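You operate a simulated robot arm through the tools that you are given. There is no shell and no other tool.

Carry out the task below with a simulated robot arm. There is one attempt and no reset: what you move stays moved.

Task
Ladle greens into both bench trays' long wells and shake sesame over them.
Fine: one full green ladle each; ladle and shaker go back. Set down upright: green ladle, shaker.

The check looks at the end state, three seconds after you hand in, the way a careful person would. Anything else that was tipped, shoved, dropped, spilled or broken makes it a failure.

Robot
A 7-joint arm with a two-finger parallel gripper, fixed in place. Base frame: the origin is on the floor under the middle of its stand, x ahead of it, y to its left, z up; the work surface is at about z = 0.82. Readings come in m, rad, newtons and seconds.
It reaches about 1.372 m from its shoulder. Its first joint turns from -2.601 to 2.601 rad. Payload 3.43 kg.
Tool frame: the origin (TCP) lies between the finger pads and is the grasp point; the fingertips stand 0.03 m ahead of it; z points along the fingers, y is the line along which they close. The gripper opens to 0.094 m. The fingers are 0.028 m wide and 0.01 m thick; the gripper's body (0.05 by 0.096 m) begins 0.055 m behind the TCP.
Orientation is told as [roll, pitch, yaw] about the base's x, y, z axes, in that order, counted from this pose: with the fingers straight down and closing along the base's y, the tool's x points along the base's -x, its y along +y and its z along -z.

Tools
- The arm moves only by the tool play_rows. Its argument "rows" is one flat list of numbers, 7 for each row, row after row: the shift along the tool's x, y, z in m, then the turn, a rotation vector about the tool's x, y, z in rad, then the closure, from 0 (fully open) to 1 (shut). In form: [tx, ty, tz, ax, ay, az, fingers, tx, ty, tz, ax, ay, az, fingers, ...]. A call has 1 to 20 rows; each row shifts and turns the commanded pose from where the row before left it, along the tool's axes as they then stand. A row lasts 0.2 s, in which the tool goes at most 0.05 m and 0.15 rad; a call with a longer step from one row to the next is refused whole, and so is a gripper value outside its range. Where a pose cannot be reached the arm comes as near as it can. A force on the tool above 40 N (or 10 N above the force at the start of the call, whichever is more), or a blocked arm, ends the call early, and 0.2 s more pass. The fingers move at their own pace (about 0.045 m/s each) and stop on an object; they squeeze with about 23 N. The grip force told is the motor's: it shows also when the fingers shut on nothing. Time passes only in rows, and 0.2 s behind the last, so rows that do not move let the fingers close. It gives the time, the measured TCP pose, the force on the tool (base axes), the opening and the grip force at its end, in the units of the frame above (readings bear some noise), with the torque about the TCP (base axes, N m) and any sound that the robot's microphone picked up, and new pictures: "show" is both (left out), scene, wrist or none.
- Cameras (640 x 400 px; columns grow to the right, rows downward): "scene" is fixed at [0.2353, -0.6472, 1.6475]; the picture's right is [0.72, -0.69, 0.00], its down [-0.37, -0.38, -0.85] and it looks along [0.59, 0.61, -0.53] (base axes); focal length 356 px, centre (320, 200). "wrist" rides on the gripper at [0.076, 0.014, -0.103] in the tool frame; the picture's right is [-0.18, 0.98, 0.00], its down [-0.75, -0.14, -0.64] and it looks along [-0.63, -0.12, 0.77] (tool axes); focal length 243 px, centre (320, 200). There is no depth. A picture from a camera that has moved, and an enlarged one, comes with that camera's place and axes in the base frame and with its lens. The place of the scene camera against the robot may be out by one fixed shift of up to 0.025 m in any direction.
- inspect(camera, box): a new picture of the part [left, top, right, bottom] of that camera's present view, enlarged. It takes no simulated time.
- finish_job(): hands the job in; it is judged then, once.

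Nothing tells you positions but the pictures and the camera data. Unless the task says otherwise, let go and move clear before handing in.

The tools are called after "Request:" as a command line: name --argument value ..., lists and objects as JSON in quotes. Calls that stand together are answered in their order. play_rows: Moves the arm, as the interface text tells. Its arguments: {"type":"object","properties":{"rows":{"type":"array"},"show":{"type":"string","enum":["both","scene","wrist","none"]}},"required":["rows"]} The other tools are called the same way: inspect (camera, box) takes an enlarged picture of a part of a camera's view; finish_job () hands the job in.

At the start:

```text
t: 0.0
tool_pos: [0.97, 0.1926, 1.171]
tool_rot: [0.0, -0.001, 0.001]
contact_force: [0.4, -0.2, 0.6]
ft_torque: [-0.03, -0.04, -0.04]
gripper_width: 0.0938
grasp_force: 0.0
```

scene: 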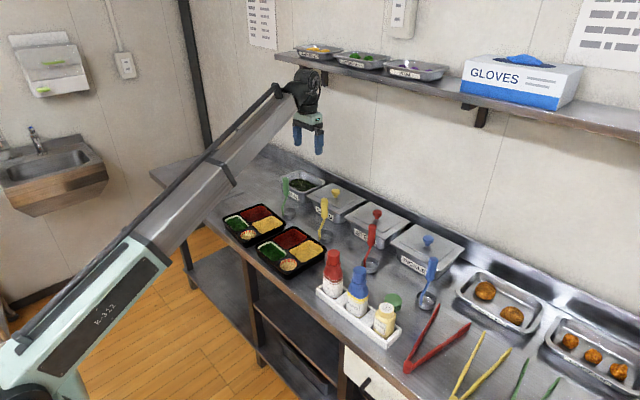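
wrist: 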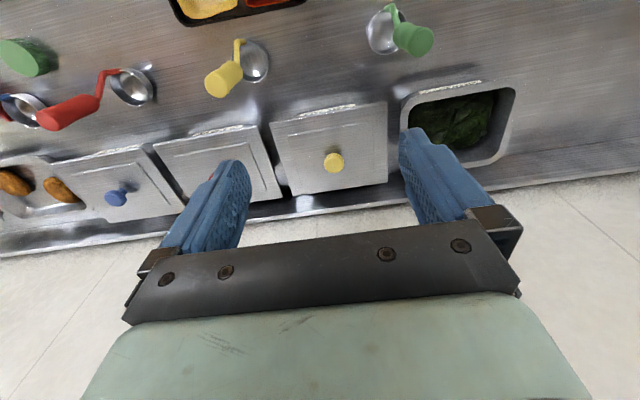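

I see a bench with two trays, a greens pan (open), lidded pans, colour-coded ladles, a bottle rack with squeeze bottles and shakers. I'll look closer before moving anything.

Request:
inspect --camera "scene" --box '[210, 150, 370, 280]'

Request:
inspect --camera "scene" --box '[300, 220, 460, 350]'

Request:
inspect --camera "wrist" --box '[320, 0, 560, 180]'

Request:
inspect --camera "scene" --box '[240, 0, 640, 140]'

```text
3.08 times, centred on (290, 215) of scene
camera zoom: at [0.2353, -0.6472, 1.6475], right [0.72, -0.69, 0.0], down [-0.37, -0.38, -0.85], along [0.59, 0.61, -0.53], focal length 1097 px, centre (412, 154)
```

zoom: 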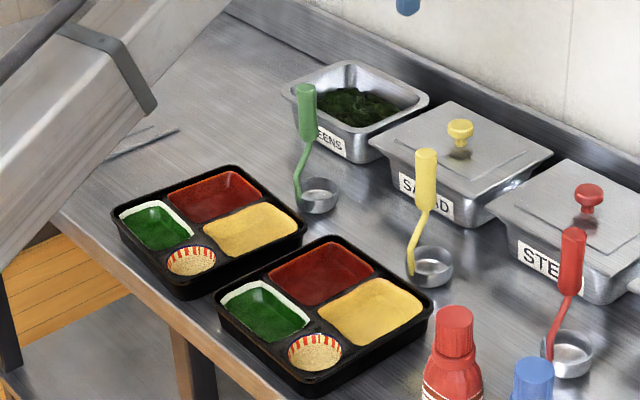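

```text
3.08 times, centred on (380, 285) of scene
camera zoom: at [0.2353, -0.6472, 1.6475], right [0.72, -0.69, 0.0], down [-0.37, -0.38, -0.85], along [0.59, 0.61, -0.53], focal length 1097 px, centre (135, -62)
```

zoom: 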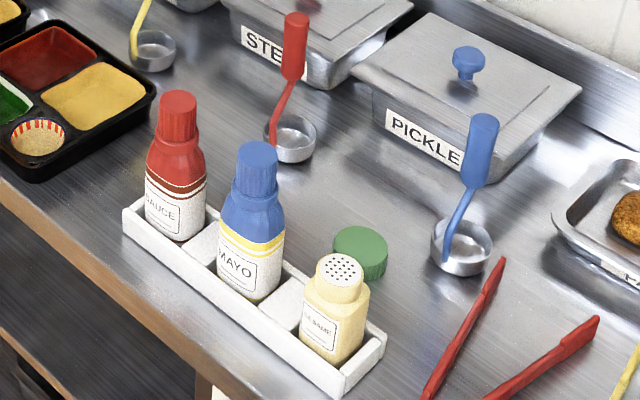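

```text
2.22 times, centred on (440, 90) of wrist
camera zoom: at [0.8915, 0.2054, 1.2731], right [0.18, 0.98, 0.0], down [0.75, -0.14, 0.64], along [0.63, -0.12, -0.77], focal length 539 px, centre (53, 444)
```

zoom: 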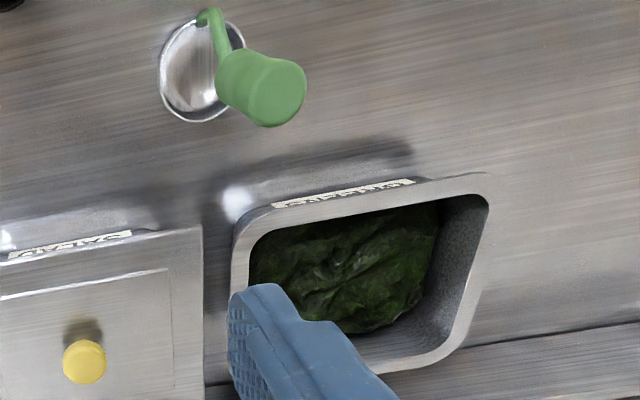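

```text
1.60 times, centred on (440, 70) of scene
camera zoom: at [0.2353, -0.6472, 1.6475], right [0.72, -0.69, 0.0], down [-0.37, -0.38, -0.85], along [0.59, 0.61, -0.53], focal length 570 px, centre (128, 408)
```

zoom: 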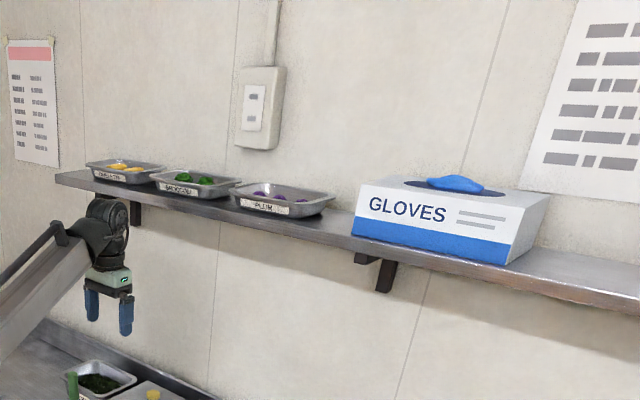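

The bench layout is clear: greens pan at about (1.08, 0.35), green ladle near (0.95, 0.29), trays near (0.79, 0.31) and (0.79, 0.09), sesame shaker near (0.77, -0.32). I'll pull the tool back, high up, to look at the trays from above.

Request:
play_rows --rows '[0.045, 0, 0, 0, 0, 0, 0, 0.045, 0, 0, 0, 0, 0, 0, 0.045, 0, 0, 0, 0, 0, 0, 0.045, 0, 0, 0, 0, 0, 0, 0.045, 0, 0, 0, 0, 0, 0, 0.045, 0, 0, 0, 0, 0, 0, 0.045, 0, 0, 0, 0, 0, 0, 0.045, 0, 0, 0, 0, 0, 0, 0, 0, 0, 0, 0, 0, 0]' --show "both"

```text
t: 2.0
tool_pos: [0.6422, 0.2011, 1.1053]
tool_rot: [0.006, -0.015, 0.001]
contact_force: [0.3, -0.3, -1.0]
ft_torque: [0.03, 0.03, -0.01]
gripper_width: 0.0938
grasp_force: 0.1
out of reach, approached as far as the arm can: row 5, 6, 7, 8
camera wrist: at [0.5625, 0.2127, 1.2066], right [0.18, 0.98, 0.01], down [0.74, -0.14, 0.65], along [0.64, -0.11, -0.76], focal length 243 px, centre (320, 200)
```

scene: 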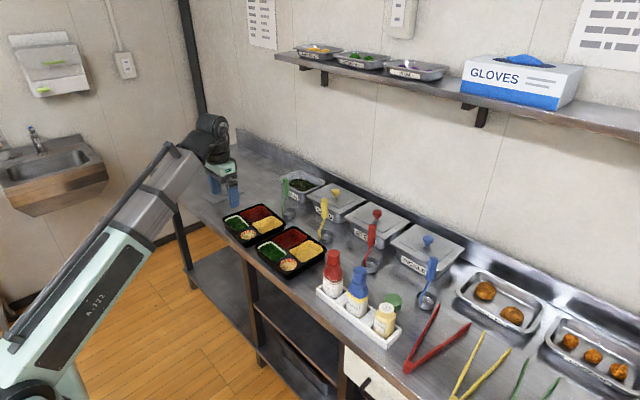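
wrist: 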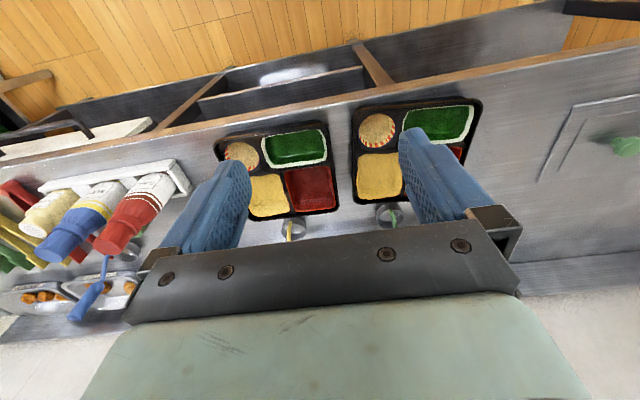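

The arm can't fold much closer than x≈0.64 at that height, but the trays are now in view. I'll zoom in on them.

Request:
inspect --camera "wrist" --box '[200, 80, 500, 250]'

Request:
inspect --camera "wrist" --box '[0, 120, 220, 330]'

Request:
inspect --camera "scene" --box '[180, 140, 340, 270]'

```text
2.13 times, centred on (350, 165) of wrist
camera zoom: at [0.5625, 0.2127, 1.2066], right [0.18, 0.98, 0.01], down [0.74, -0.14, 0.65], along [0.64, -0.11, -0.76], focal length 518 px, centre (256, 275)
```

zoom: 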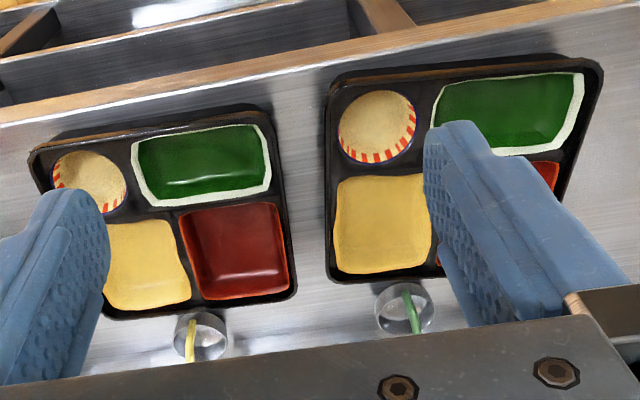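

```text
1.90 times, centred on (110, 225) of wrist
camera zoom: at [0.5625, 0.2127, 1.2066], right [0.18, 0.98, 0.01], down [0.74, -0.14, 0.65], along [0.64, -0.11, -0.76], focal length 462 px, centre (720, 152)
```

zoom: 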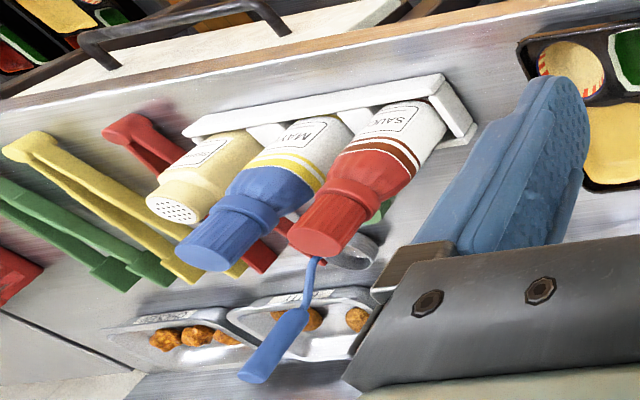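

```text
3.08 times, centred on (260, 205) of scene
camera zoom: at [0.2353, -0.6472, 1.6475], right [0.72, -0.69, 0.0], down [-0.37, -0.38, -0.85], along [0.59, 0.61, -0.53], focal length 1097 px, centre (505, 185)
```

zoom: 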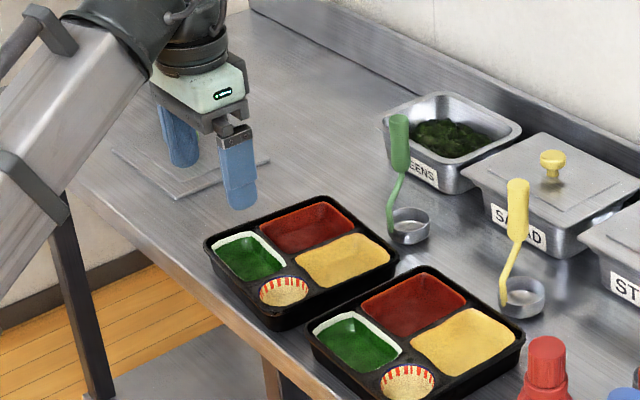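

The long wells are the green, white-rimmed ones at roughly (0.75, 0.14) and (0.75, 0.37). I want to understand the arm's shape before planning the pours, so I'll zoom on the arm.

Request:
inspect --camera "scene" --box '[0, 100, 260, 400]'

Request:
inspect --camera "wrist" --box '[440, 60, 640, 300]'

```text
1.33 times, centred on (130, 250) of scene
camera zoom: at [0.2353, -0.6472, 1.6475], right [0.72, -0.69, 0.0], down [-0.37, -0.38, -0.85], along [0.59, 0.61, -0.53], focal length 475 px, centre (573, 133)
```

zoom: 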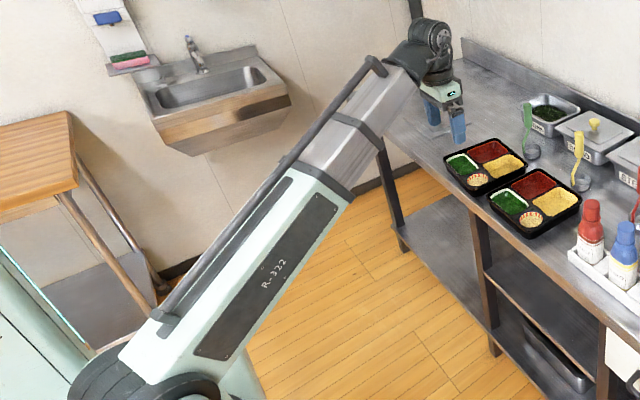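

```text
1.67 times, centred on (540, 180) of wrist
camera zoom: at [0.5625, 0.2127, 1.2066], right [0.18, 0.98, 0.01], down [0.74, -0.14, 0.65], along [0.64, -0.11, -0.76], focal length 404 px, centre (-47, 233)
```

zoom: 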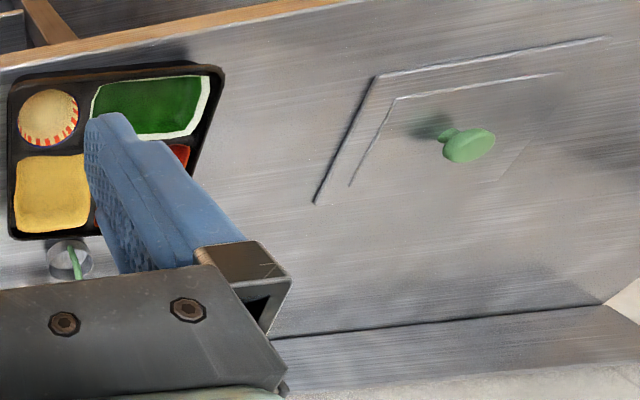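

The arm is a telescoping boom with a wrist. Before grasping anything I'll test in free air whether the wrist can roll over ~110° toward -y near the trays for pouring.

Request:
play_rows --rows '[-0.045, 0.02, 0.0, 0, 0, 0, 0, -0.045, 0.02, 0.0, 0, 0, 0, 0, -0.045, 0.02, 0.0, 0, 0, 0, 0, 0, 0, 0, 0, 0, 0, 0]' --show "none"

```text
t: 3.0
tool_pos: [0.7771, 0.2621, 1.1079]
tool_rot: [-0.001, 0.002, 0.001]
contact_force: [0.2, -0.2, 0.7]
ft_torque: [-0.01, 0.01, 0.03]
gripper_width: 0.0941
grasp_force: 0.1
```

The pose tracked from the measured point. Now the roll test in free air.

Request:
play_rows --rows '[0, 0, 0, 0.15, 0, 0, 0, 0, 0, 0, 0.15, 0, 0, 0, 0, 0, 0, 0.15, 0, 0, 0, 0, 0, 0, 0.15, 0, 0, 0, 0, 0, 0, 0.15, 0, 0, 0, 0, 0, 0, 0.15, 0, 0, 0, 0, 0, 0, 0.15, 0, 0, 0, 0, 0, 0, 0.15, 0, 0, 0, 0, 0, 0, 0.15, 0, 0, 0, 0, 0, 0, 0.15, 0, 0, 0, 0, 0, 0, 0.15, 0, 0, 0, 0, 0, 0, 0.15, 0, 0, 0, 0, 0, 0, 0.15, 0, 0, 0, 0, 0, 0, 0, 0, 0, 0]' --show "both"

```text
t: 4.5
tool_pos: [0.8232, 0.215, 1.0262]
tool_rot: [-0.917, -0.027, 0.009]
contact_force: [3.0, -1.5, -6.8]
ft_torque: [-0.54, -0.34, -0.21]
gripper_width: 0.0941
grasp_force: 0.1
out of reach, approached as far as the arm can: row 2, 3, 4, 5, 6, 7
stopped in row 7: the force on the tool passed its limit at 68 N (the readings are from after the stop); the commanded pose is now the measured one
camera wrist: at [0.7434, 0.3023, 1.0752], right [0.2, 0.6, -0.77], down [0.74, 0.43, 0.52], along [0.65, -0.67, -0.35], focal length 243 px, centre (320, 200)
```

scene: 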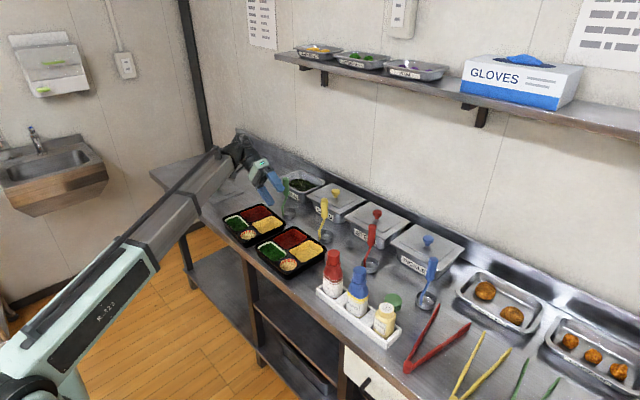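
wrist: 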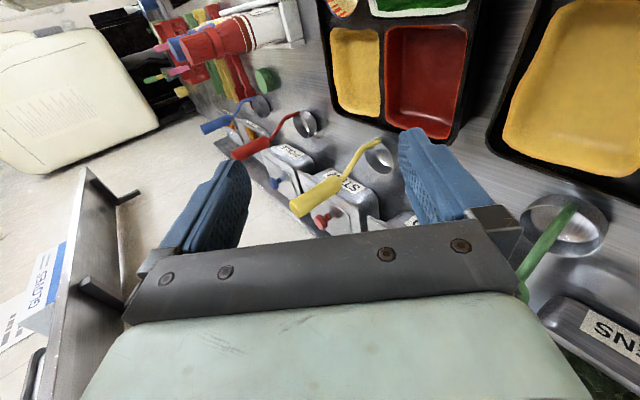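

The call stopped on a force spike while the arm sought a reachable pose. I need to see whether anything got touched before moving again.

Request:
inspect --camera "scene" --box '[200, 120, 350, 240]'

Request:
inspect --camera "wrist" --box '[460, 120, 640, 400]'

Request:
inspect --camera "scene" --box '[100, 100, 330, 280]'

```text
3.33 times, centred on (275, 180) of scene
camera zoom: at [0.2353, -0.6472, 1.6475], right [0.72, -0.69, 0.0], down [-0.37, -0.38, -0.85], along [0.59, 0.61, -0.53], focal length 1188 px, centre (470, 267)
```

zoom: 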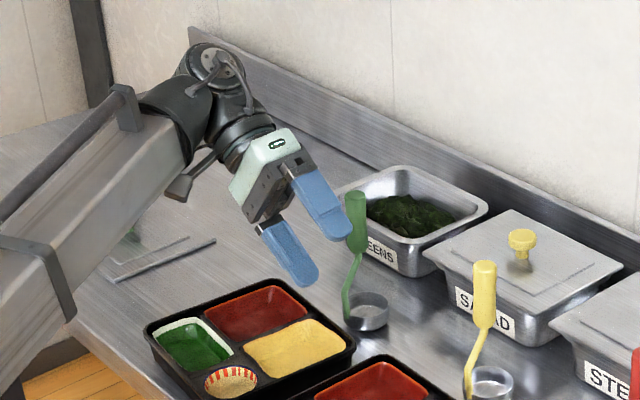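

```text
1.43 times, centred on (550, 260) of wrist
camera zoom: at [0.7434, 0.3023, 1.0752], right [0.2, 0.6, -0.77], down [0.74, 0.43, 0.52], along [0.65, -0.67, -0.35], focal length 347 px, centre (-9, 114)
```

zoom: 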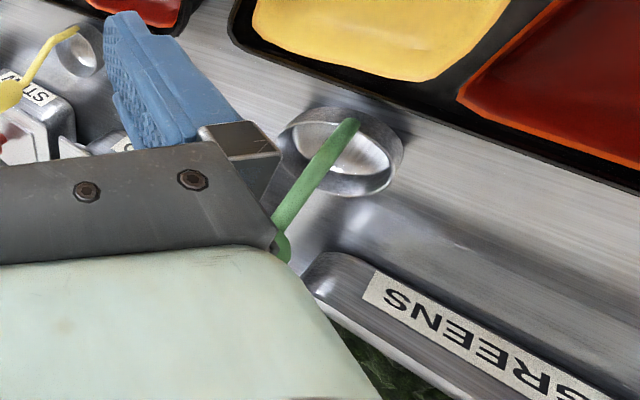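

```text
2.22 times, centred on (215, 190) of scene
camera zoom: at [0.2353, -0.6472, 1.6475], right [0.72, -0.69, 0.0], down [-0.37, -0.38, -0.85], along [0.59, 0.61, -0.53], focal length 792 px, centre (553, 222)
```

zoom: 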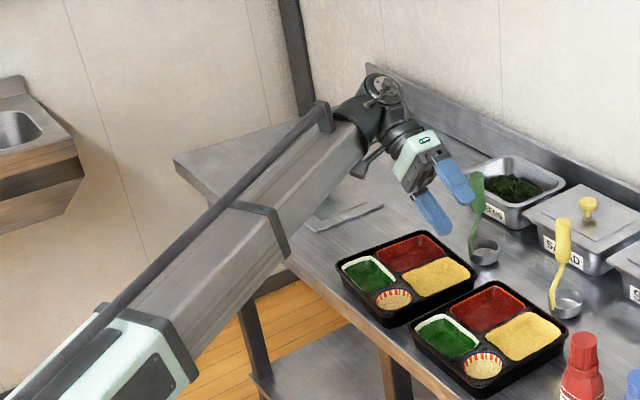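

Nothing was disturbed: the ladle, trays and lid sit at the same pixels as before; the wrist simply can't fold past ~118° to the boom. I'll undo the roll carefully and raise a bit.

Request:
play_rows --rows '[0.01, 0, -0.01, -0.15, 0, 0, 0, 0.01, 0, -0.01, -0.15, 0, 0, 0, 0, 0, -0.01, -0.15, 0, 0, 0, 0, 0, -0.01, -0.15, 0, 0, 0, 0, 0, -0.01, -0.15, 0, 0, 0, 0, 0, -0.01, -0.15, 0, 0, 0, 0, 0, 0, 0, 0, 0, 0]' --show "scene"

```text
t: 6.1
tool_pos: [0.8018, 0.2429, 1.0766]
tool_rot: [-0.015, -0.025, 0.01]
contact_force: [0.3, -0.9, 0.0]
ft_torque: [0.01, 0.03, -0.06]
gripper_width: 0.0941
grasp_force: 0.0
```

scene: 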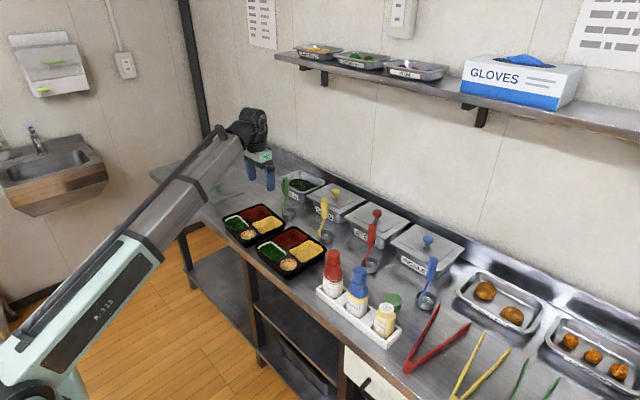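

Back to neutral. Now a gentle test of tilting the fingers forward (toward +x), which should be the comfortable direction for this wrist.

Request:
play_rows --rows '[0, 0, 0, 0, -0.15, 0, 0, 0, 0, 0, 0, -0.15, 0, 0, 0, 0, 0, 0, -0.15, 0, 0, 0, 0, 0, 0, -0.15, 0, 0, 0, 0, 0, 0, -0.15, 0, 0]' --show "none"

Request:
play_rows --rows '[0, 0, 0, 0, -0.15, 0, 0, 0, 0, 0, 0, -0.15, 0, 0, 0, 0, 0, 0, -0.15, 0, 0]' --show "scene"

```text
t: 7.3
tool_pos: [0.8022, 0.2442, 1.0763]
tool_rot: [-0.025, -0.779, 0.025]
contact_force: [0.5, -0.5, 0.0]
ft_torque: [-0.01, 0.01, 0.03]
gripper_width: 0.0941
grasp_force: 0.1
```

```text
t: 8.1
tool_pos: [0.8011, 0.2438, 1.0753]
tool_rot: [-0.055, -1.228, 0.059]
contact_force: [0.5, -0.6, -0.8]
ft_torque: [-0.02, 0.03, -0.01]
gripper_width: 0.0941
grasp_force: 0.1
```

scene: 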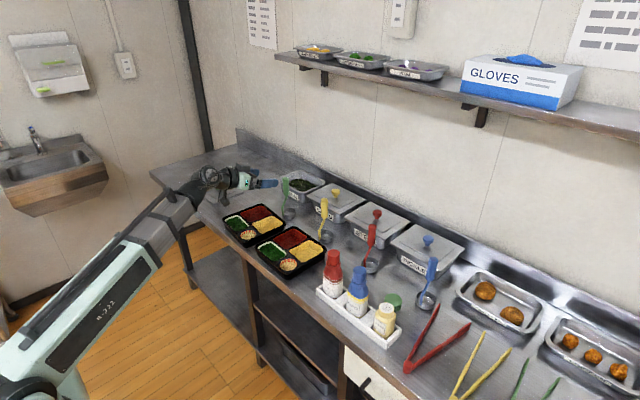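

Forward tilt works well. I'll go to horizontal, then back off a little to find the boom's minimum length.

Request:
play_rows --rows '[0, 0, 0, 0, -0.15, 0, 0, 0, 0, 0, 0, -0.15, 0, 0, 0, 0, -0.03, 0, 0, 0, 0]' --show "none"

Request:
play_rows --rows '[0, 0, -0.03, 0, 0, 0, 0]' --show "none"

Request:
play_rows --rows '[0, 0, -0.02, 0, 0, 0, 0]' --show "scene"

```text
t: 8.9
tool_pos: [0.7699, 0.2453, 1.0782]
tool_rot: [-0.403, -1.524, 0.41]
contact_force: [-0.2, -0.7, 0.4]
ft_torque: [0.02, 0.02, 0.0]
gripper_width: 0.0942
grasp_force: 0.0
```

```text
t: 9.3
tool_pos: [0.7412, 0.2419, 1.0783]
tool_rot: [-0.394, -1.525, 0.403]
contact_force: [0.1, 0.0, 0.5]
ft_torque: [0.01, -0.01, 0.01]
gripper_width: 0.0941
grasp_force: 0.0
```

```text
t: 9.7
tool_pos: [0.722, 0.2418, 1.0809]
tool_rot: [-0.39, -1.521, 0.398]
contact_force: [0.0, 0.0, 0.3]
ft_torque: [-0.01, -0.02, -0.01]
gripper_width: 0.0942
grasp_force: 0.1
```

scene: 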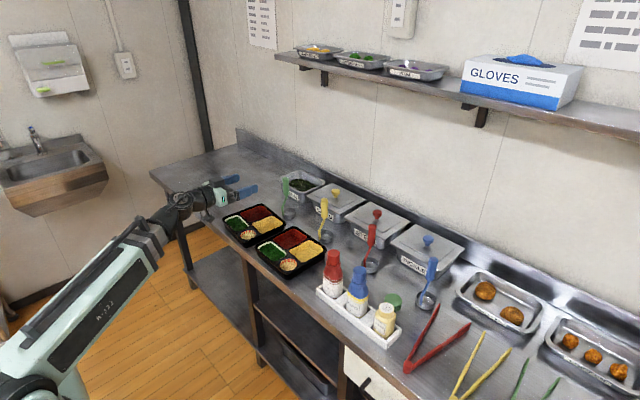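

Still fine at x=0.72 with the fingers horizontal. Now I'll test the roll about the finger axis (the pouring motion), first one way.

Request:
play_rows --rows '[0, 0, 0, 0, 0, 0.15, 0, 0, 0, 0, 0, 0, 0.15, 0, 0, 0, 0, 0, 0, 0.15, 0, 0, 0, 0, 0, 0, 0.15, 0, 0, 0, 0, 0, 0, 0.15, 0, 0, 0, 0, 0, 0, 0.15, 0, 0, 0, 0, 0, 0, 0.15, 0, 0, 0, 0, 0, 0, 0.15, 0]' --show "none"

Request:
play_rows --rows '[0, 0, 0, 0, 0, 0.15, 0, 0, 0, 0, 0, 0, 0.15, 0, 0, 0, 0, 0, 0, 0.15, 0, 0, 0, 0, 0, 0, 0.15, 0, 0, 0, 0, 0, 0, 0.15, 0, 0, 0, 0, 0, 0, 0.15, 0]' --show "scene"

```text
t: 11.5
tool_pos: [0.7219, 0.2418, 1.0788]
tool_rot: [1.523, -0.386, -1.548]
contact_force: [0.3, -0.3, 0.4]
ft_torque: [0.02, 0.0, -0.01]
gripper_width: 0.094
grasp_force: 0.1
```

```text
t: 12.9
tool_pos: [0.7243, 0.2235, 1.1073]
tool_rot: [1.495, 0.502, -1.583]
contact_force: [0.4, 0.0, -0.9]
ft_torque: [0.01, -0.04, -0.03]
gripper_width: 0.094
grasp_force: 0.1
out of reach, approached as far as the arm can: row 5, 6
```

scene: 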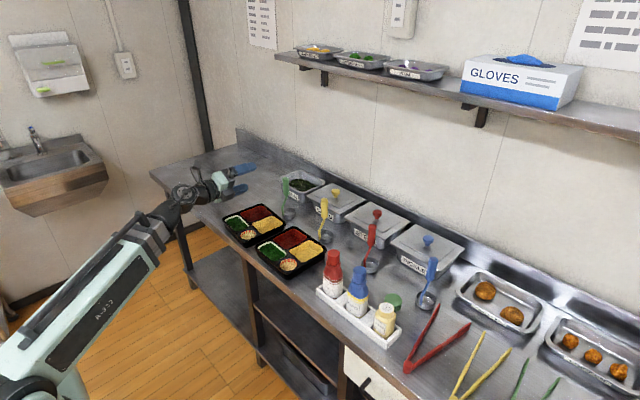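

Roll reaches about +1.8 rad that way before running out. Now the other direction, in stages.

Request:
play_rows --rows '[0, 0, 0, 0, 0, -0.15, 0, 0, 0, 0, 0, 0, -0.15, 0, 0, 0, 0, 0, 0, -0.15, 0, 0, 0, 0, 0, 0, -0.15, 0, 0, 0, 0, 0, 0, -0.15, 0, 0, 0, 0, 0, 0, -0.15, 0, 0, 0, 0, 0, 0, -0.15, 0, 0, 0, 0, 0, 0, -0.15, 0, 0, 0, 0, 0, 0, -0.15, 0, 0, 0, 0, 0, 0, -0.15, 0, 0, 0, 0, 0, 0, -0.15, 0, 0, 0, 0, 0, 0, -0.15, 0, 0, 0, 0, 0, 0, -0.15, 0, 0, 0, 0, 0, 0, -0.15, 0, 0, 0, 0, 0, 0, -0.15, 0, 0, 0, 0, 0, 0, -0.15, 0, 0, 0, 0, 0, 0, -0.15, 0]' --show "none"

Request:
play_rows --rows '[0, 0, 0, 0, 0, -0.15, 0, 0, 0, 0, 0, 0, -0.15, 0, 0, 0, 0, 0, 0, -0.15, 0, 0, 0, 0, 0, 0, -0.15, 0]' --show "none"

Request:
play_rows --rows '[0, 0, 0, 0, 0, -0.15, 0, 0, 0, 0, 0, 0, -0.15, 0, 0, 0, 0, 0, 0, -0.15, 0, 0, 0, 0, 0, 0, -0.15, 0]' --show "scene"

```text
t: 16.5
tool_pos: [0.7235, 0.2242, 1.1079]
tool_rot: [-1.473, -1.098, 1.491]
contact_force: [-1.0, -0.6, -0.3]
ft_torque: [-0.01, 0.0, 0.01]
gripper_width: 0.094
grasp_force: 0.1
```

```text
t: 17.5
tool_pos: [0.7251, 0.2242, 1.1081]
tool_rot: [-1.52, -0.501, 1.553]
contact_force: [0.4, 0.0, -0.1]
ft_torque: [-0.01, -0.02, -0.01]
gripper_width: 0.0939
grasp_force: 0.0
```

```text
t: 18.5
tool_pos: [0.7243, 0.2238, 1.1077]
tool_rot: [-1.526, 0.099, 1.584]
contact_force: [-0.1, 0.4, -0.3]
ft_torque: [0.02, 0.02, 0.03]
gripper_width: 0.094
grasp_force: 0.1
```

scene: 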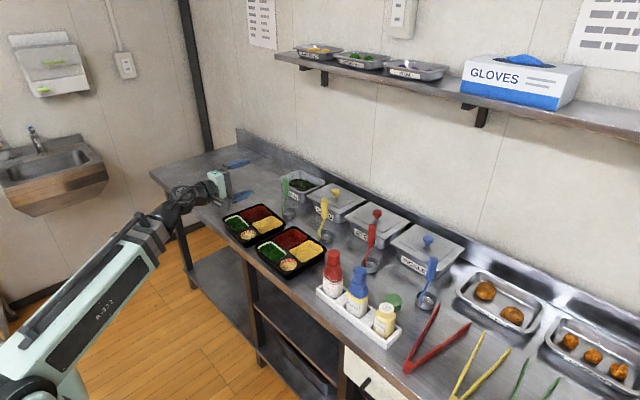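

Negative roll is at about -1.67 rad and still fine. I'll push on to find its limit.

Request:
play_rows --rows '[0, 0, 0, 0, 0, -0.15, 0, 0, 0, 0, 0, 0, -0.15, 0, 0, 0, 0, 0, 0, -0.15, 0, 0, 0, 0, 0, 0, -0.15, 0]' --show "none"

Request:
play_rows --rows '[0, 0, 0, 0, 0, -0.15, 0, 0, 0, 0, 0, 0, -0.15, 0, 0, 0, 0, 0, 0, -0.15, 0]' --show "none"

Request:
play_rows --rows '[0, 0, 0, 0, 0, -0.15, 0, 0, 0, 0, 0, 0, -0.15, 0, 0, 0, 0, 0, 0, -0.15, 0]' --show "scene"

```text
t: 19.5
tool_pos: [0.7246, 0.2236, 1.1078]
tool_rot: [-1.513, 0.697, 1.616]
contact_force: [-0.6, -1.0, 0.2]
ft_torque: [-0.02, 0.01, 0.01]
gripper_width: 0.0941
grasp_force: 0.0
```

```text
t: 20.3
tool_pos: [0.7244, 0.224, 1.1091]
tool_rot: [-1.461, 1.147, 1.678]
contact_force: [0.2, -0.1, -0.5]
ft_torque: [-0.01, -0.01, -0.02]
gripper_width: 0.094
grasp_force: 0.0
```

```text
t: 21.1
tool_pos: [0.7251, 0.2242, 1.1075]
tool_rot: [0.549, 1.518, -2.584]
contact_force: [0.4, -0.7, 0.1]
ft_torque: [-0.02, -0.03, 0.01]
gripper_width: 0.0939
grasp_force: 0.1
```

scene: 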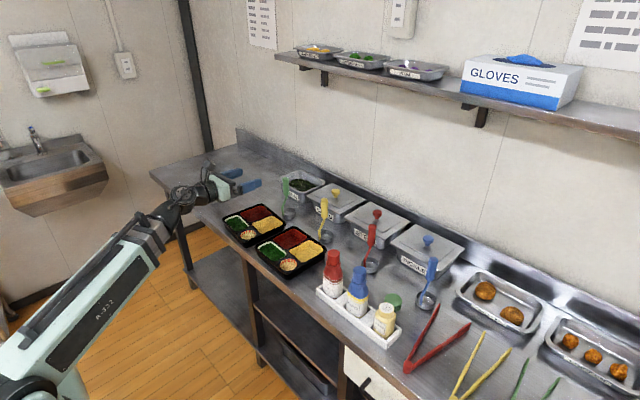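

The roll axis goes to -180°, which lets me pour the ladle and invert the shaker by rolling toward -y with a near-horizontal grasp. I'll roll back to zero now.

Request:
play_rows --rows '[0, 0, 0, 0, 0, 0.15, 0, 0, 0, 0, 0, 0, 0.15, 0, 0, 0, 0, 0, 0, 0.15, 0, 0, 0, 0, 0, 0, 0.15, 0, 0, 0, 0, 0, 0, 0.15, 0, 0, 0, 0, 0, 0, 0.15, 0, 0, 0, 0, 0, 0, 0.15, 0, 0, 0, 0, 0, 0, 0.15, 0, 0, 0, 0, 0, 0, 0.15, 0, 0, 0, 0, 0, 0, 0.15, 0, 0, 0, 0, 0, 0, 0.15, 0, 0, 0, 0, 0, 0, 0.15, 0, 0, 0, 0, 0, 0, 0.15, 0, 0, 0, 0, 0, 0, 0.15, 0, 0, 0, 0, 0, 0, 0.15, 0, 0, 0, 0, 0, 0, 0.15, 0, 0, 0, 0, 0, 0, 0.15, 0, 0, 0, 0, 0, 0, 0.15, 0, 0, 0, 0, 0, 0, 0.15, 0, 0, 0, 0, 0, 0, 0.15, 0]' --show "none"

Request:
play_rows --rows '[0, 0, 0, 0, 0, 0.14, 0, 0, 0, 0, 0, 0.15, 0, 0, 0, 0, 0, 0, 0.15, 0, 0, 0, 0, 0, 0, 0.15, 0, 0]' --show "wrist"

```text
t: 25.3
tool_pos: [0.7253, 0.225, 1.1081]
tool_rot: [-1.307, -1.401, 1.319]
contact_force: [-0.2, -0.2, 0.0]
ft_torque: [0.0, -0.01, 0.01]
gripper_width: 0.0939
grasp_force: 0.1
```

```text
t: 26.3
tool_pos: [0.7239, 0.2247, 1.1088]
tool_rot: [-0.059, -1.073, 0.061]
contact_force: [-0.4, 0.9, 0.3]
ft_torque: [0.02, -0.02, 0.0]
gripper_width: 0.0942
grasp_force: 0.0
camera wrist: at [0.5963, 0.2361, 1.0897], right [0.08, 0.99, 0.13], down [-0.2, -0.12, 0.97], along [0.98, -0.1, 0.19], focal length 243 px, centre (320, 200)
```

wrist: 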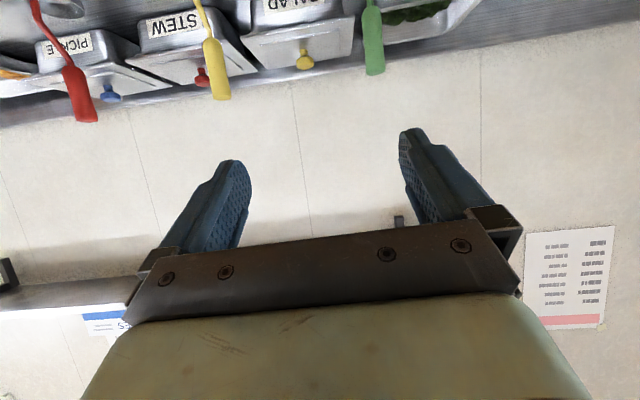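

From this view the green grip is at about (0.94, 0.294), z 0.926–1.00, roughly 23 mm thick. I'll move to a pre-grasp point 10 cm behind it along the finger direction.

Request:
play_rows --rows '[0.005, 0.01725, 0.0394, 0, 0, 0.03, 0, 0.005, 0.01725, 0.0394, 0, 0, 0, 0, 0.005, 0.01725, 0.0394, 0, 0, 0, 0, 0.005, 0.01725, 0.0394, 0, 0, 0, 0, 0, 0, 0, 0, 0, 0, 0]' --show "both"

```text
t: 27.5
tool_pos: [0.853, 0.2904, 1.0175]
tool_rot: [-0.004, -1.078, -0.003]
contact_force: [0.4, -0.2, 0.0]
ft_torque: [0.0, -0.06, -0.01]
gripper_width: 0.0941
grasp_force: 0.0
camera wrist: at [0.7252, 0.304, 0.9986], right [0.09, 0.98, 0.16], down [-0.21, -0.14, 0.97], along [0.97, -0.12, 0.19], focal length 243 px, centre (320, 200)
```

scene: 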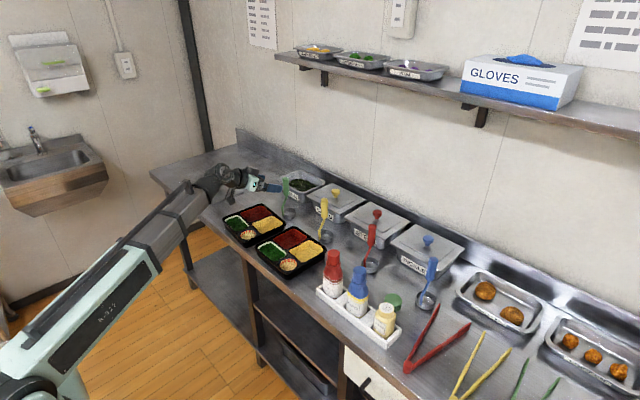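
wrist: 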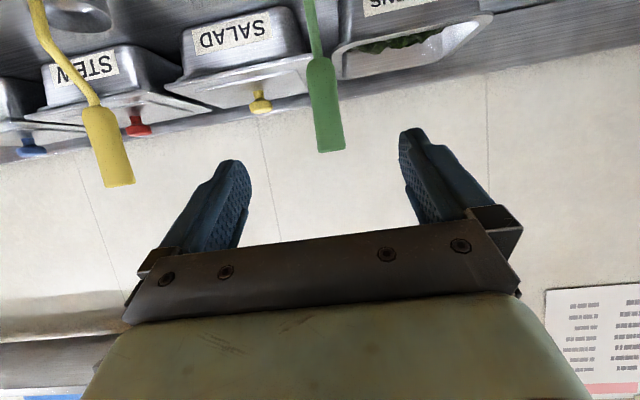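

Triangulation puts the grip axis at (0.942, 0.295), centre z≈0.961. I'll slide the open fingers around it, then check before closing.

Request:
play_rows --rows '[0.002, 0.0015, 0.0347, 0, 0, 0, 0, 0.002, 0.0015, 0.0347, 0, 0, 0, 0, 0.002, 0.0015, 0.0347, 0, 0, 0, 0, 0, 0, 0, 0, 0, 0, 0]' --show "both"

```text
t: 28.5
tool_pos: [0.9423, 0.2943, 0.9621]
tool_rot: [-0.003, -1.077, -0.003]
contact_force: [0.2, 0.6, -0.6]
ft_torque: [0.0, -0.04, 0.0]
gripper_width: 0.0938
grasp_force: 0.1
camera wrist: at [0.8145, 0.3088, 0.9435], right [0.09, 0.98, 0.16], down [-0.21, -0.14, 0.97], along [0.97, -0.12, 0.19], focal length 243 px, centre (320, 200)
```

scene: 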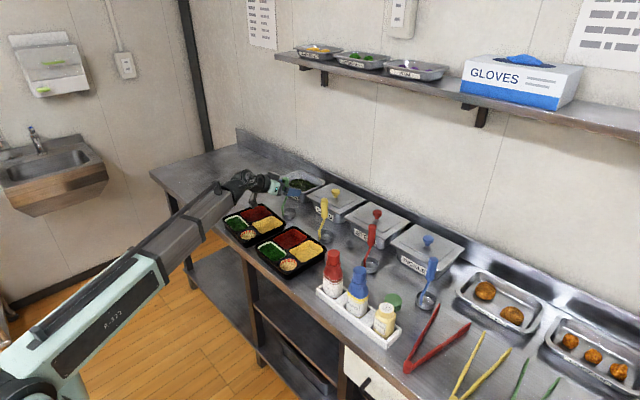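
wrist: 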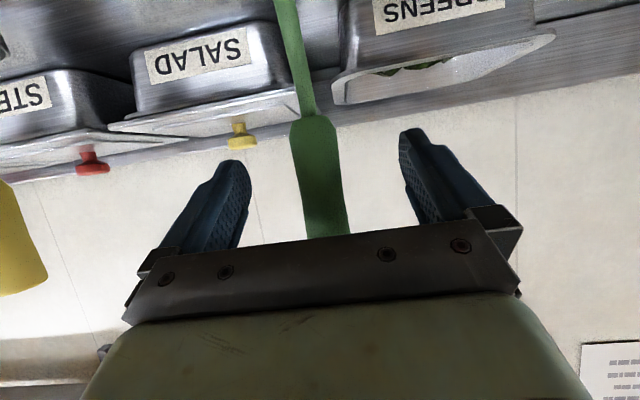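

The grip sits centred between the pads. Closing now.

Request:
play_rows --rows '[0, 0, 0, 0, 0, 0, 1, 0, 0, 0, 0, 0, 0, 1, 0, 0, 0, 0, 0, 0, 1, 0, 0, 0, 0, 0, 0, 1, 0, 0, 0, 0, 0, 0, 1, 0, 0, 0, 0, 0, 0, 1]' --show "both"

```text
t: 29.9
tool_pos: [0.9428, 0.2943, 0.9615]
tool_rot: [-0.004, -1.077, -0.003]
contact_force: [0.1, 0.7, -0.3]
ft_torque: [0.0, 0.03, -0.02]
gripper_width: 0.0272
grasp_force: 23.1
camera wrist: at [0.8144, 0.3087, 0.9438], right [0.09, 0.98, 0.16], down [-0.21, -0.14, 0.97], along [0.97, -0.12, 0.19], focal length 243 px, centre (320, 200)
```

scene: 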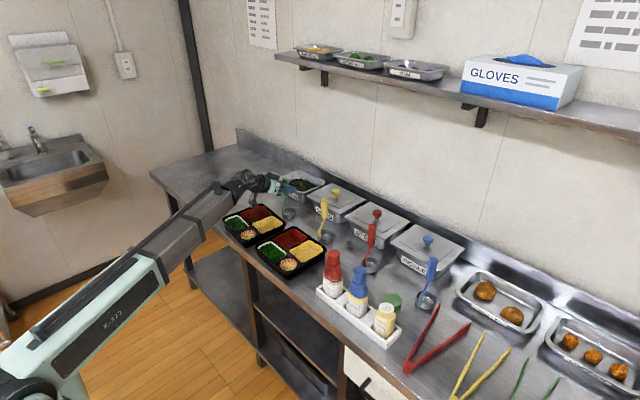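
wrist: 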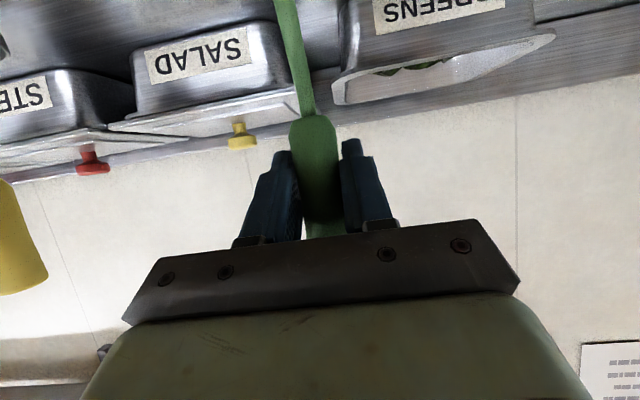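

Gripped at 27 mm with 23 N. I'll lift straight up 13 cm.

Request:
play_rows --rows '[-0.0282, 0, -0.0151, 0, 0, 0, 1, -0.0282, 0, -0.0151, 0, 0, 0, 1, -0.0282, 0, -0.0151, 0, 0, 0, 1, -0.0282, 0, -0.0151, 0, 0, 0, 1, 0, 0, 0, 0, 0, 0, 1]' --show "both"

Request:
inspect --camera "scene" --box '[220, 130, 370, 250]'

```text
t: 31.1
tool_pos: [0.9411, 0.2977, 1.088]
tool_rot: [-0.004, -1.073, -0.005]
contact_force: [0.3, 0.4, -1.7]
ft_torque: [0.01, 0.03, 0.0]
gripper_width: 0.0273
grasp_force: 22.6
camera wrist: at [0.8133, 0.3126, 1.0698], right [0.09, 0.98, 0.16], down [-0.21, -0.14, 0.97], along [0.97, -0.12, 0.19], focal length 243 px, centre (320, 200)
```

scene: 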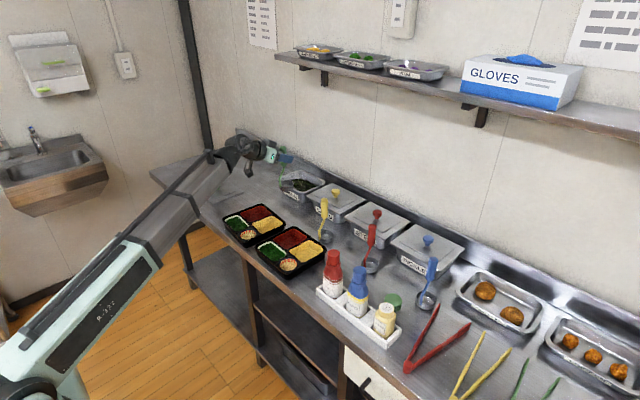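
wrist: 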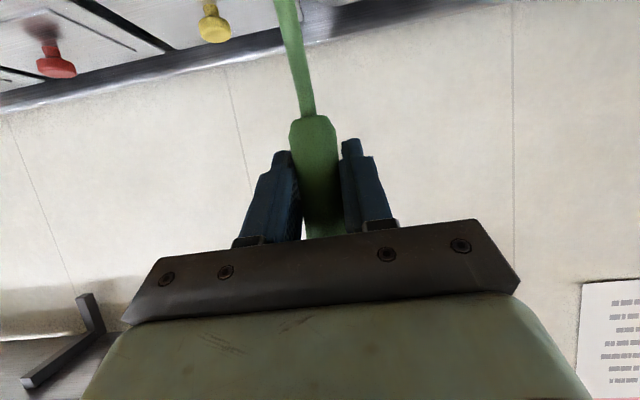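

```text
3.33 times, centred on (295, 190) of scene
camera zoom: at [0.2353, -0.6472, 1.6475], right [0.72, -0.69, 0.0], down [-0.37, -0.38, -0.85], along [0.59, 0.61, -0.53], focal length 1188 px, centre (403, 233)
```

zoom: 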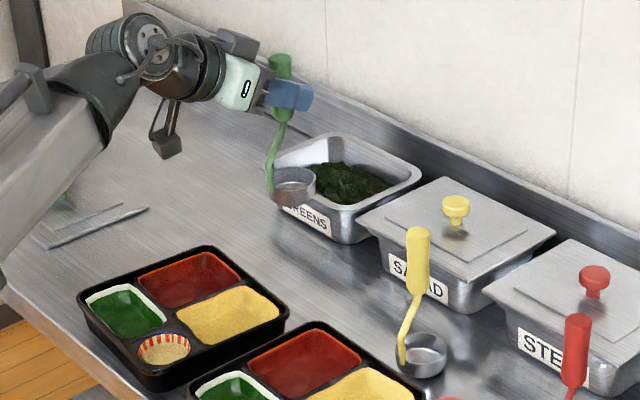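

The ladle is lifted cleanly and hangs vertical. The pan opening spans about x 1.05–1.16, y 0.315–0.455 with its rim at z≈0.89; I'll move the bowl over its centre at the present height.

Request:
play_rows --rows '[-0.01527, 0.0174, 0.0281, 0, 0, 0, 1, -0.01527, 0.0174, 0.0281, 0, 0, 0, 1, -0.01527, 0.0174, 0.0281, 0, 0, 0, 1, -0.01527, 0.0174, 0.0281, 0, 0, 0, 1, -0.01527, 0.0174, 0.0281, 0, 0, 0, 1, 0, 0, 0, 0, 0, 0, 1]' --show "both"

Request:
inspect --camera "scene" --box '[240, 130, 360, 220]'

```text
t: 32.5
tool_pos: [1.1025, 0.3822, 1.0876]
tool_rot: [-0.004, -1.077, -0.002]
contact_force: [-0.2, 0.8, -1.9]
ft_torque: [0.02, 0.02, 0.01]
gripper_width: 0.0273
grasp_force: 23.0
camera wrist: at [0.9751, 0.3961, 1.0683], right [0.09, 0.98, 0.16], down [-0.21, -0.14, 0.97], along [0.97, -0.12, 0.19], focal length 243 px, centre (320, 200)
```

scene: 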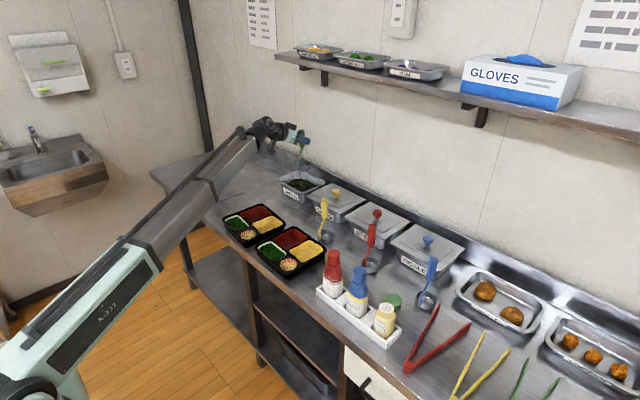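
wrist: 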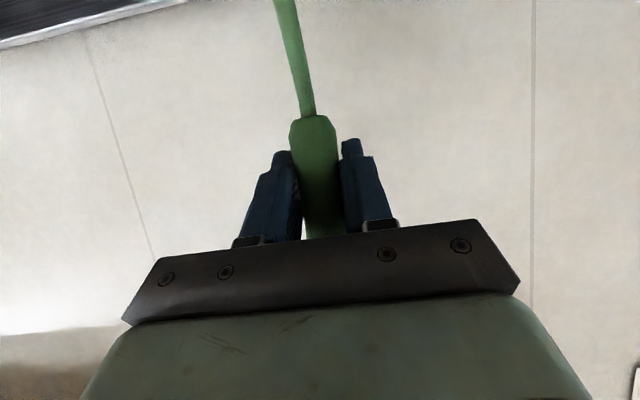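

```text
4.44 times, centred on (300, 175) of scene
camera zoom: at [0.2353, -0.6472, 1.6475], right [0.72, -0.69, 0.0], down [-0.37, -0.38, -0.85], along [0.59, 0.61, -0.53], focal length 1584 px, centre (409, 311)
```

zoom: 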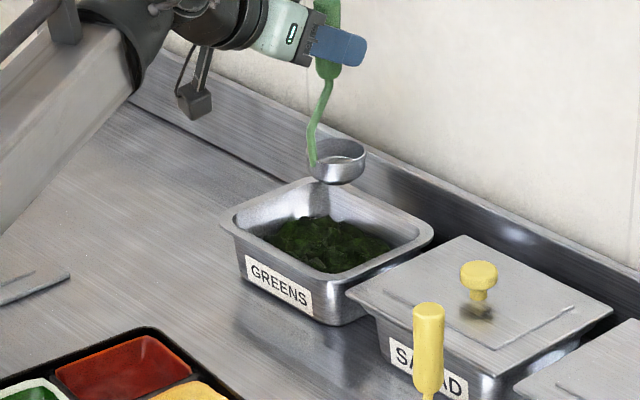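

The bowl is right over the pan centre. I'll lower it into the greens, slowly.

Request:
play_rows --rows '[0.0176, 0, 0.0095, 0, 0, 0, 1, 0.0176, 0, 0.0095, 0, 0, 0, 1, 0.0176, 0, 0.0095, 0, 0, 0, 1, 0.0132, 0, 0.0071, 0, 0, 0, 1, 0.0132, 0, 0.0071, 0, 0, 0, 1, 0, 0, 0, 0, 0, 0, 1]' --show "none"

Request:
inspect --camera "scene" --box '[240, 130, 360, 220]'

```text
t: 33.9
tool_pos: [1.1035, 0.3798, 0.9983]
tool_rot: [-0.004, -1.076, -0.004]
contact_force: [0.9, 0.1, -1.5]
ft_torque: [-0.03, 0.0, 0.01]
gripper_width: 0.0273
grasp_force: 22.7
```

```text
4.44 times, centred on (300, 175) of scene
camera zoom: at [0.2353, -0.6472, 1.6475], right [0.72, -0.69, 0.0], down [-0.37, -0.38, -0.85], along [0.59, 0.61, -0.53], focal length 1584 px, centre (409, 311)
```

zoom: 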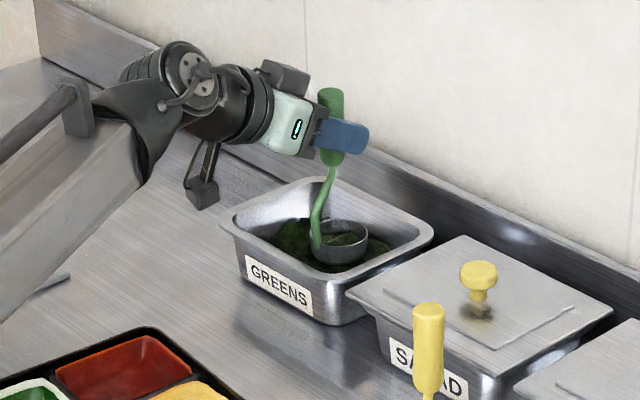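

The bowl is at the greens' surface now with no resistance. I'll go 2 cm deeper.

Request:
play_rows --rows '[0.0088, 0, 0.0047, 0, 0, 0, 1, 0.0088, 0, 0.0047, 0, 0, 0, 1, 0, 0, 0, 0, 0, 0, 1]' --show "none"

Request:
inspect --camera "scene" --box '[265, 155, 335, 215]'

```text
t: 34.7
tool_pos: [1.1032, 0.3818, 0.9794]
tool_rot: [-0.006, -1.076, -0.003]
contact_force: [0.0, -0.8, -0.8]
ft_torque: [-0.02, 0.01, 0.01]
gripper_width: 0.0276
grasp_force: 22.4
```

```text
6.67 times, centred on (300, 185) of scene
camera zoom: at [0.2353, -0.6472, 1.6475], right [0.72, -0.69, 0.0], down [-0.37, -0.38, -0.85], along [0.59, 0.61, -0.53], focal length 2376 px, centre (453, 300)
```

zoom: 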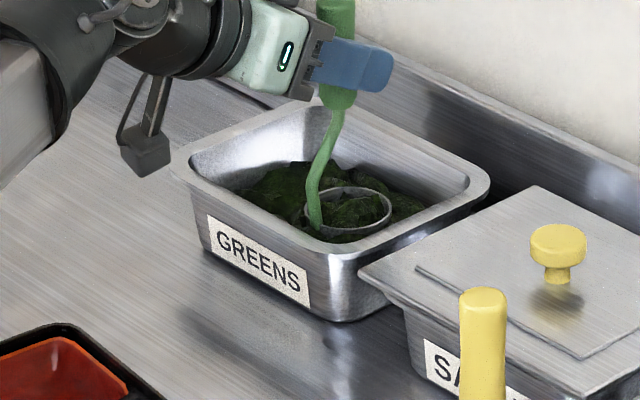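

The rim is level with the greens and there are greens inside the bowl. I'll go slightly deeper, make a short sweep in y, and lift.

Request:
play_rows --rows '[0.0062, 0, 0.0033, 0, 0, 0, 1, 0, 0.012, 0, 0, 0, 0, 1, 0, 0.012, 0, 0, 0, 0, 1, 0, 0, 0, 0, 0, 0, 1]' --show "none"

Request:
inspect --camera "scene" --box '[265, 155, 335, 215]'

```text
t: 35.7
tool_pos: [1.1036, 0.4063, 0.9721]
tool_rot: [-0.004, -1.077, -0.003]
contact_force: [-0.4, -0.6, -1.4]
ft_torque: [-0.04, 0.01, -0.01]
gripper_width: 0.0274
grasp_force: 22.8
```

```text
6.67 times, centred on (300, 185) of scene
camera zoom: at [0.2353, -0.6472, 1.6475], right [0.72, -0.69, 0.0], down [-0.37, -0.38, -0.85], along [0.59, 0.61, -0.53], focal length 2376 px, centre (453, 300)
```

zoom: 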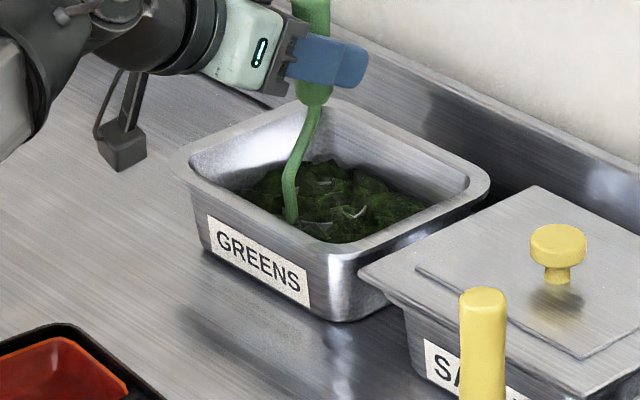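

The bowl is fully submerged. Lifting slowly and level.

Request:
play_rows --rows '[-0.0132, -0.003, -0.0071, 0, 0, 0, 1, -0.0132, -0.003, -0.0071, 0, 0, 0, 1, -0.0132, -0.003, -0.0071, 0, 0, 0, 1, -0.0132, -0.003, -0.0071, 0, 0, 0, 1, -0.0132, -0.003, -0.0071, 0, 0, 0, 1, -0.0132, -0.003, -0.0071, 0, 0, 0, 1, -0.0132, 0, -0.0071, 0, 0, 0, 1, -0.0132, 0, -0.0071, 0, 0, 0, 1, 0, 0, 0, 0, 0, 0, 1]' --show "none"

Request:
inspect --camera "scene" --box '[255, 130, 335, 200]'

```text
t: 37.7
tool_pos: [1.1026, 0.3867, 1.0909]
tool_rot: [-0.003, -1.077, -0.002]
contact_force: [-0.3, -0.8, -2.3]
ft_torque: [0.03, -0.01, 0.02]
gripper_width: 0.0276
grasp_force: 23.1
```

```text
5.71 times, centred on (295, 165) of scene
camera zoom: at [0.2353, -0.6472, 1.6475], right [0.72, -0.69, 0.0], down [-0.37, -0.38, -0.85], along [0.59, 0.61, -0.53], focal length 2037 px, centre (463, 400)
```

zoom: 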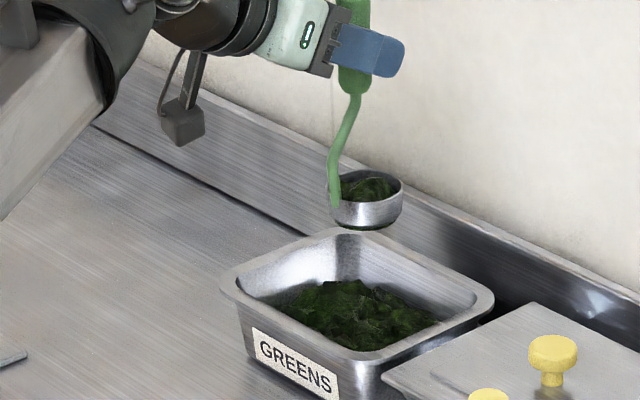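

The bowl holds a heap of greens. I'll zoom in to check fullness and whether anything clings outside.

Request:
inspect --camera "scene" --box '[285, 150, 315, 175]'

```text
16.00 times, centred on (300, 162) of scene
camera zoom: at [0.2353, -0.6472, 1.6475], right [0.72, -0.69, 0.0], down [-0.37, -0.38, -0.85], along [0.59, 0.61, -0.53], focal length 5704 px, centre (640, 800)
```

zoom: 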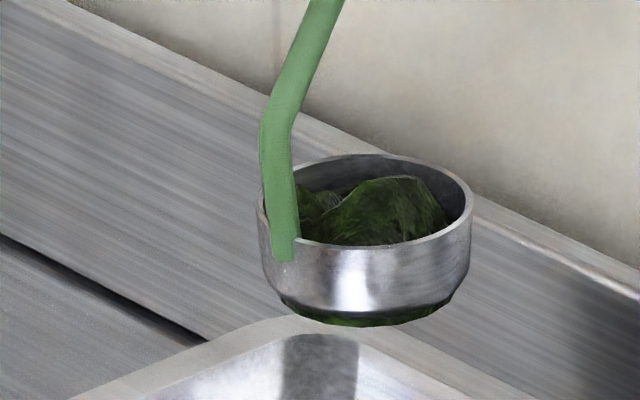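

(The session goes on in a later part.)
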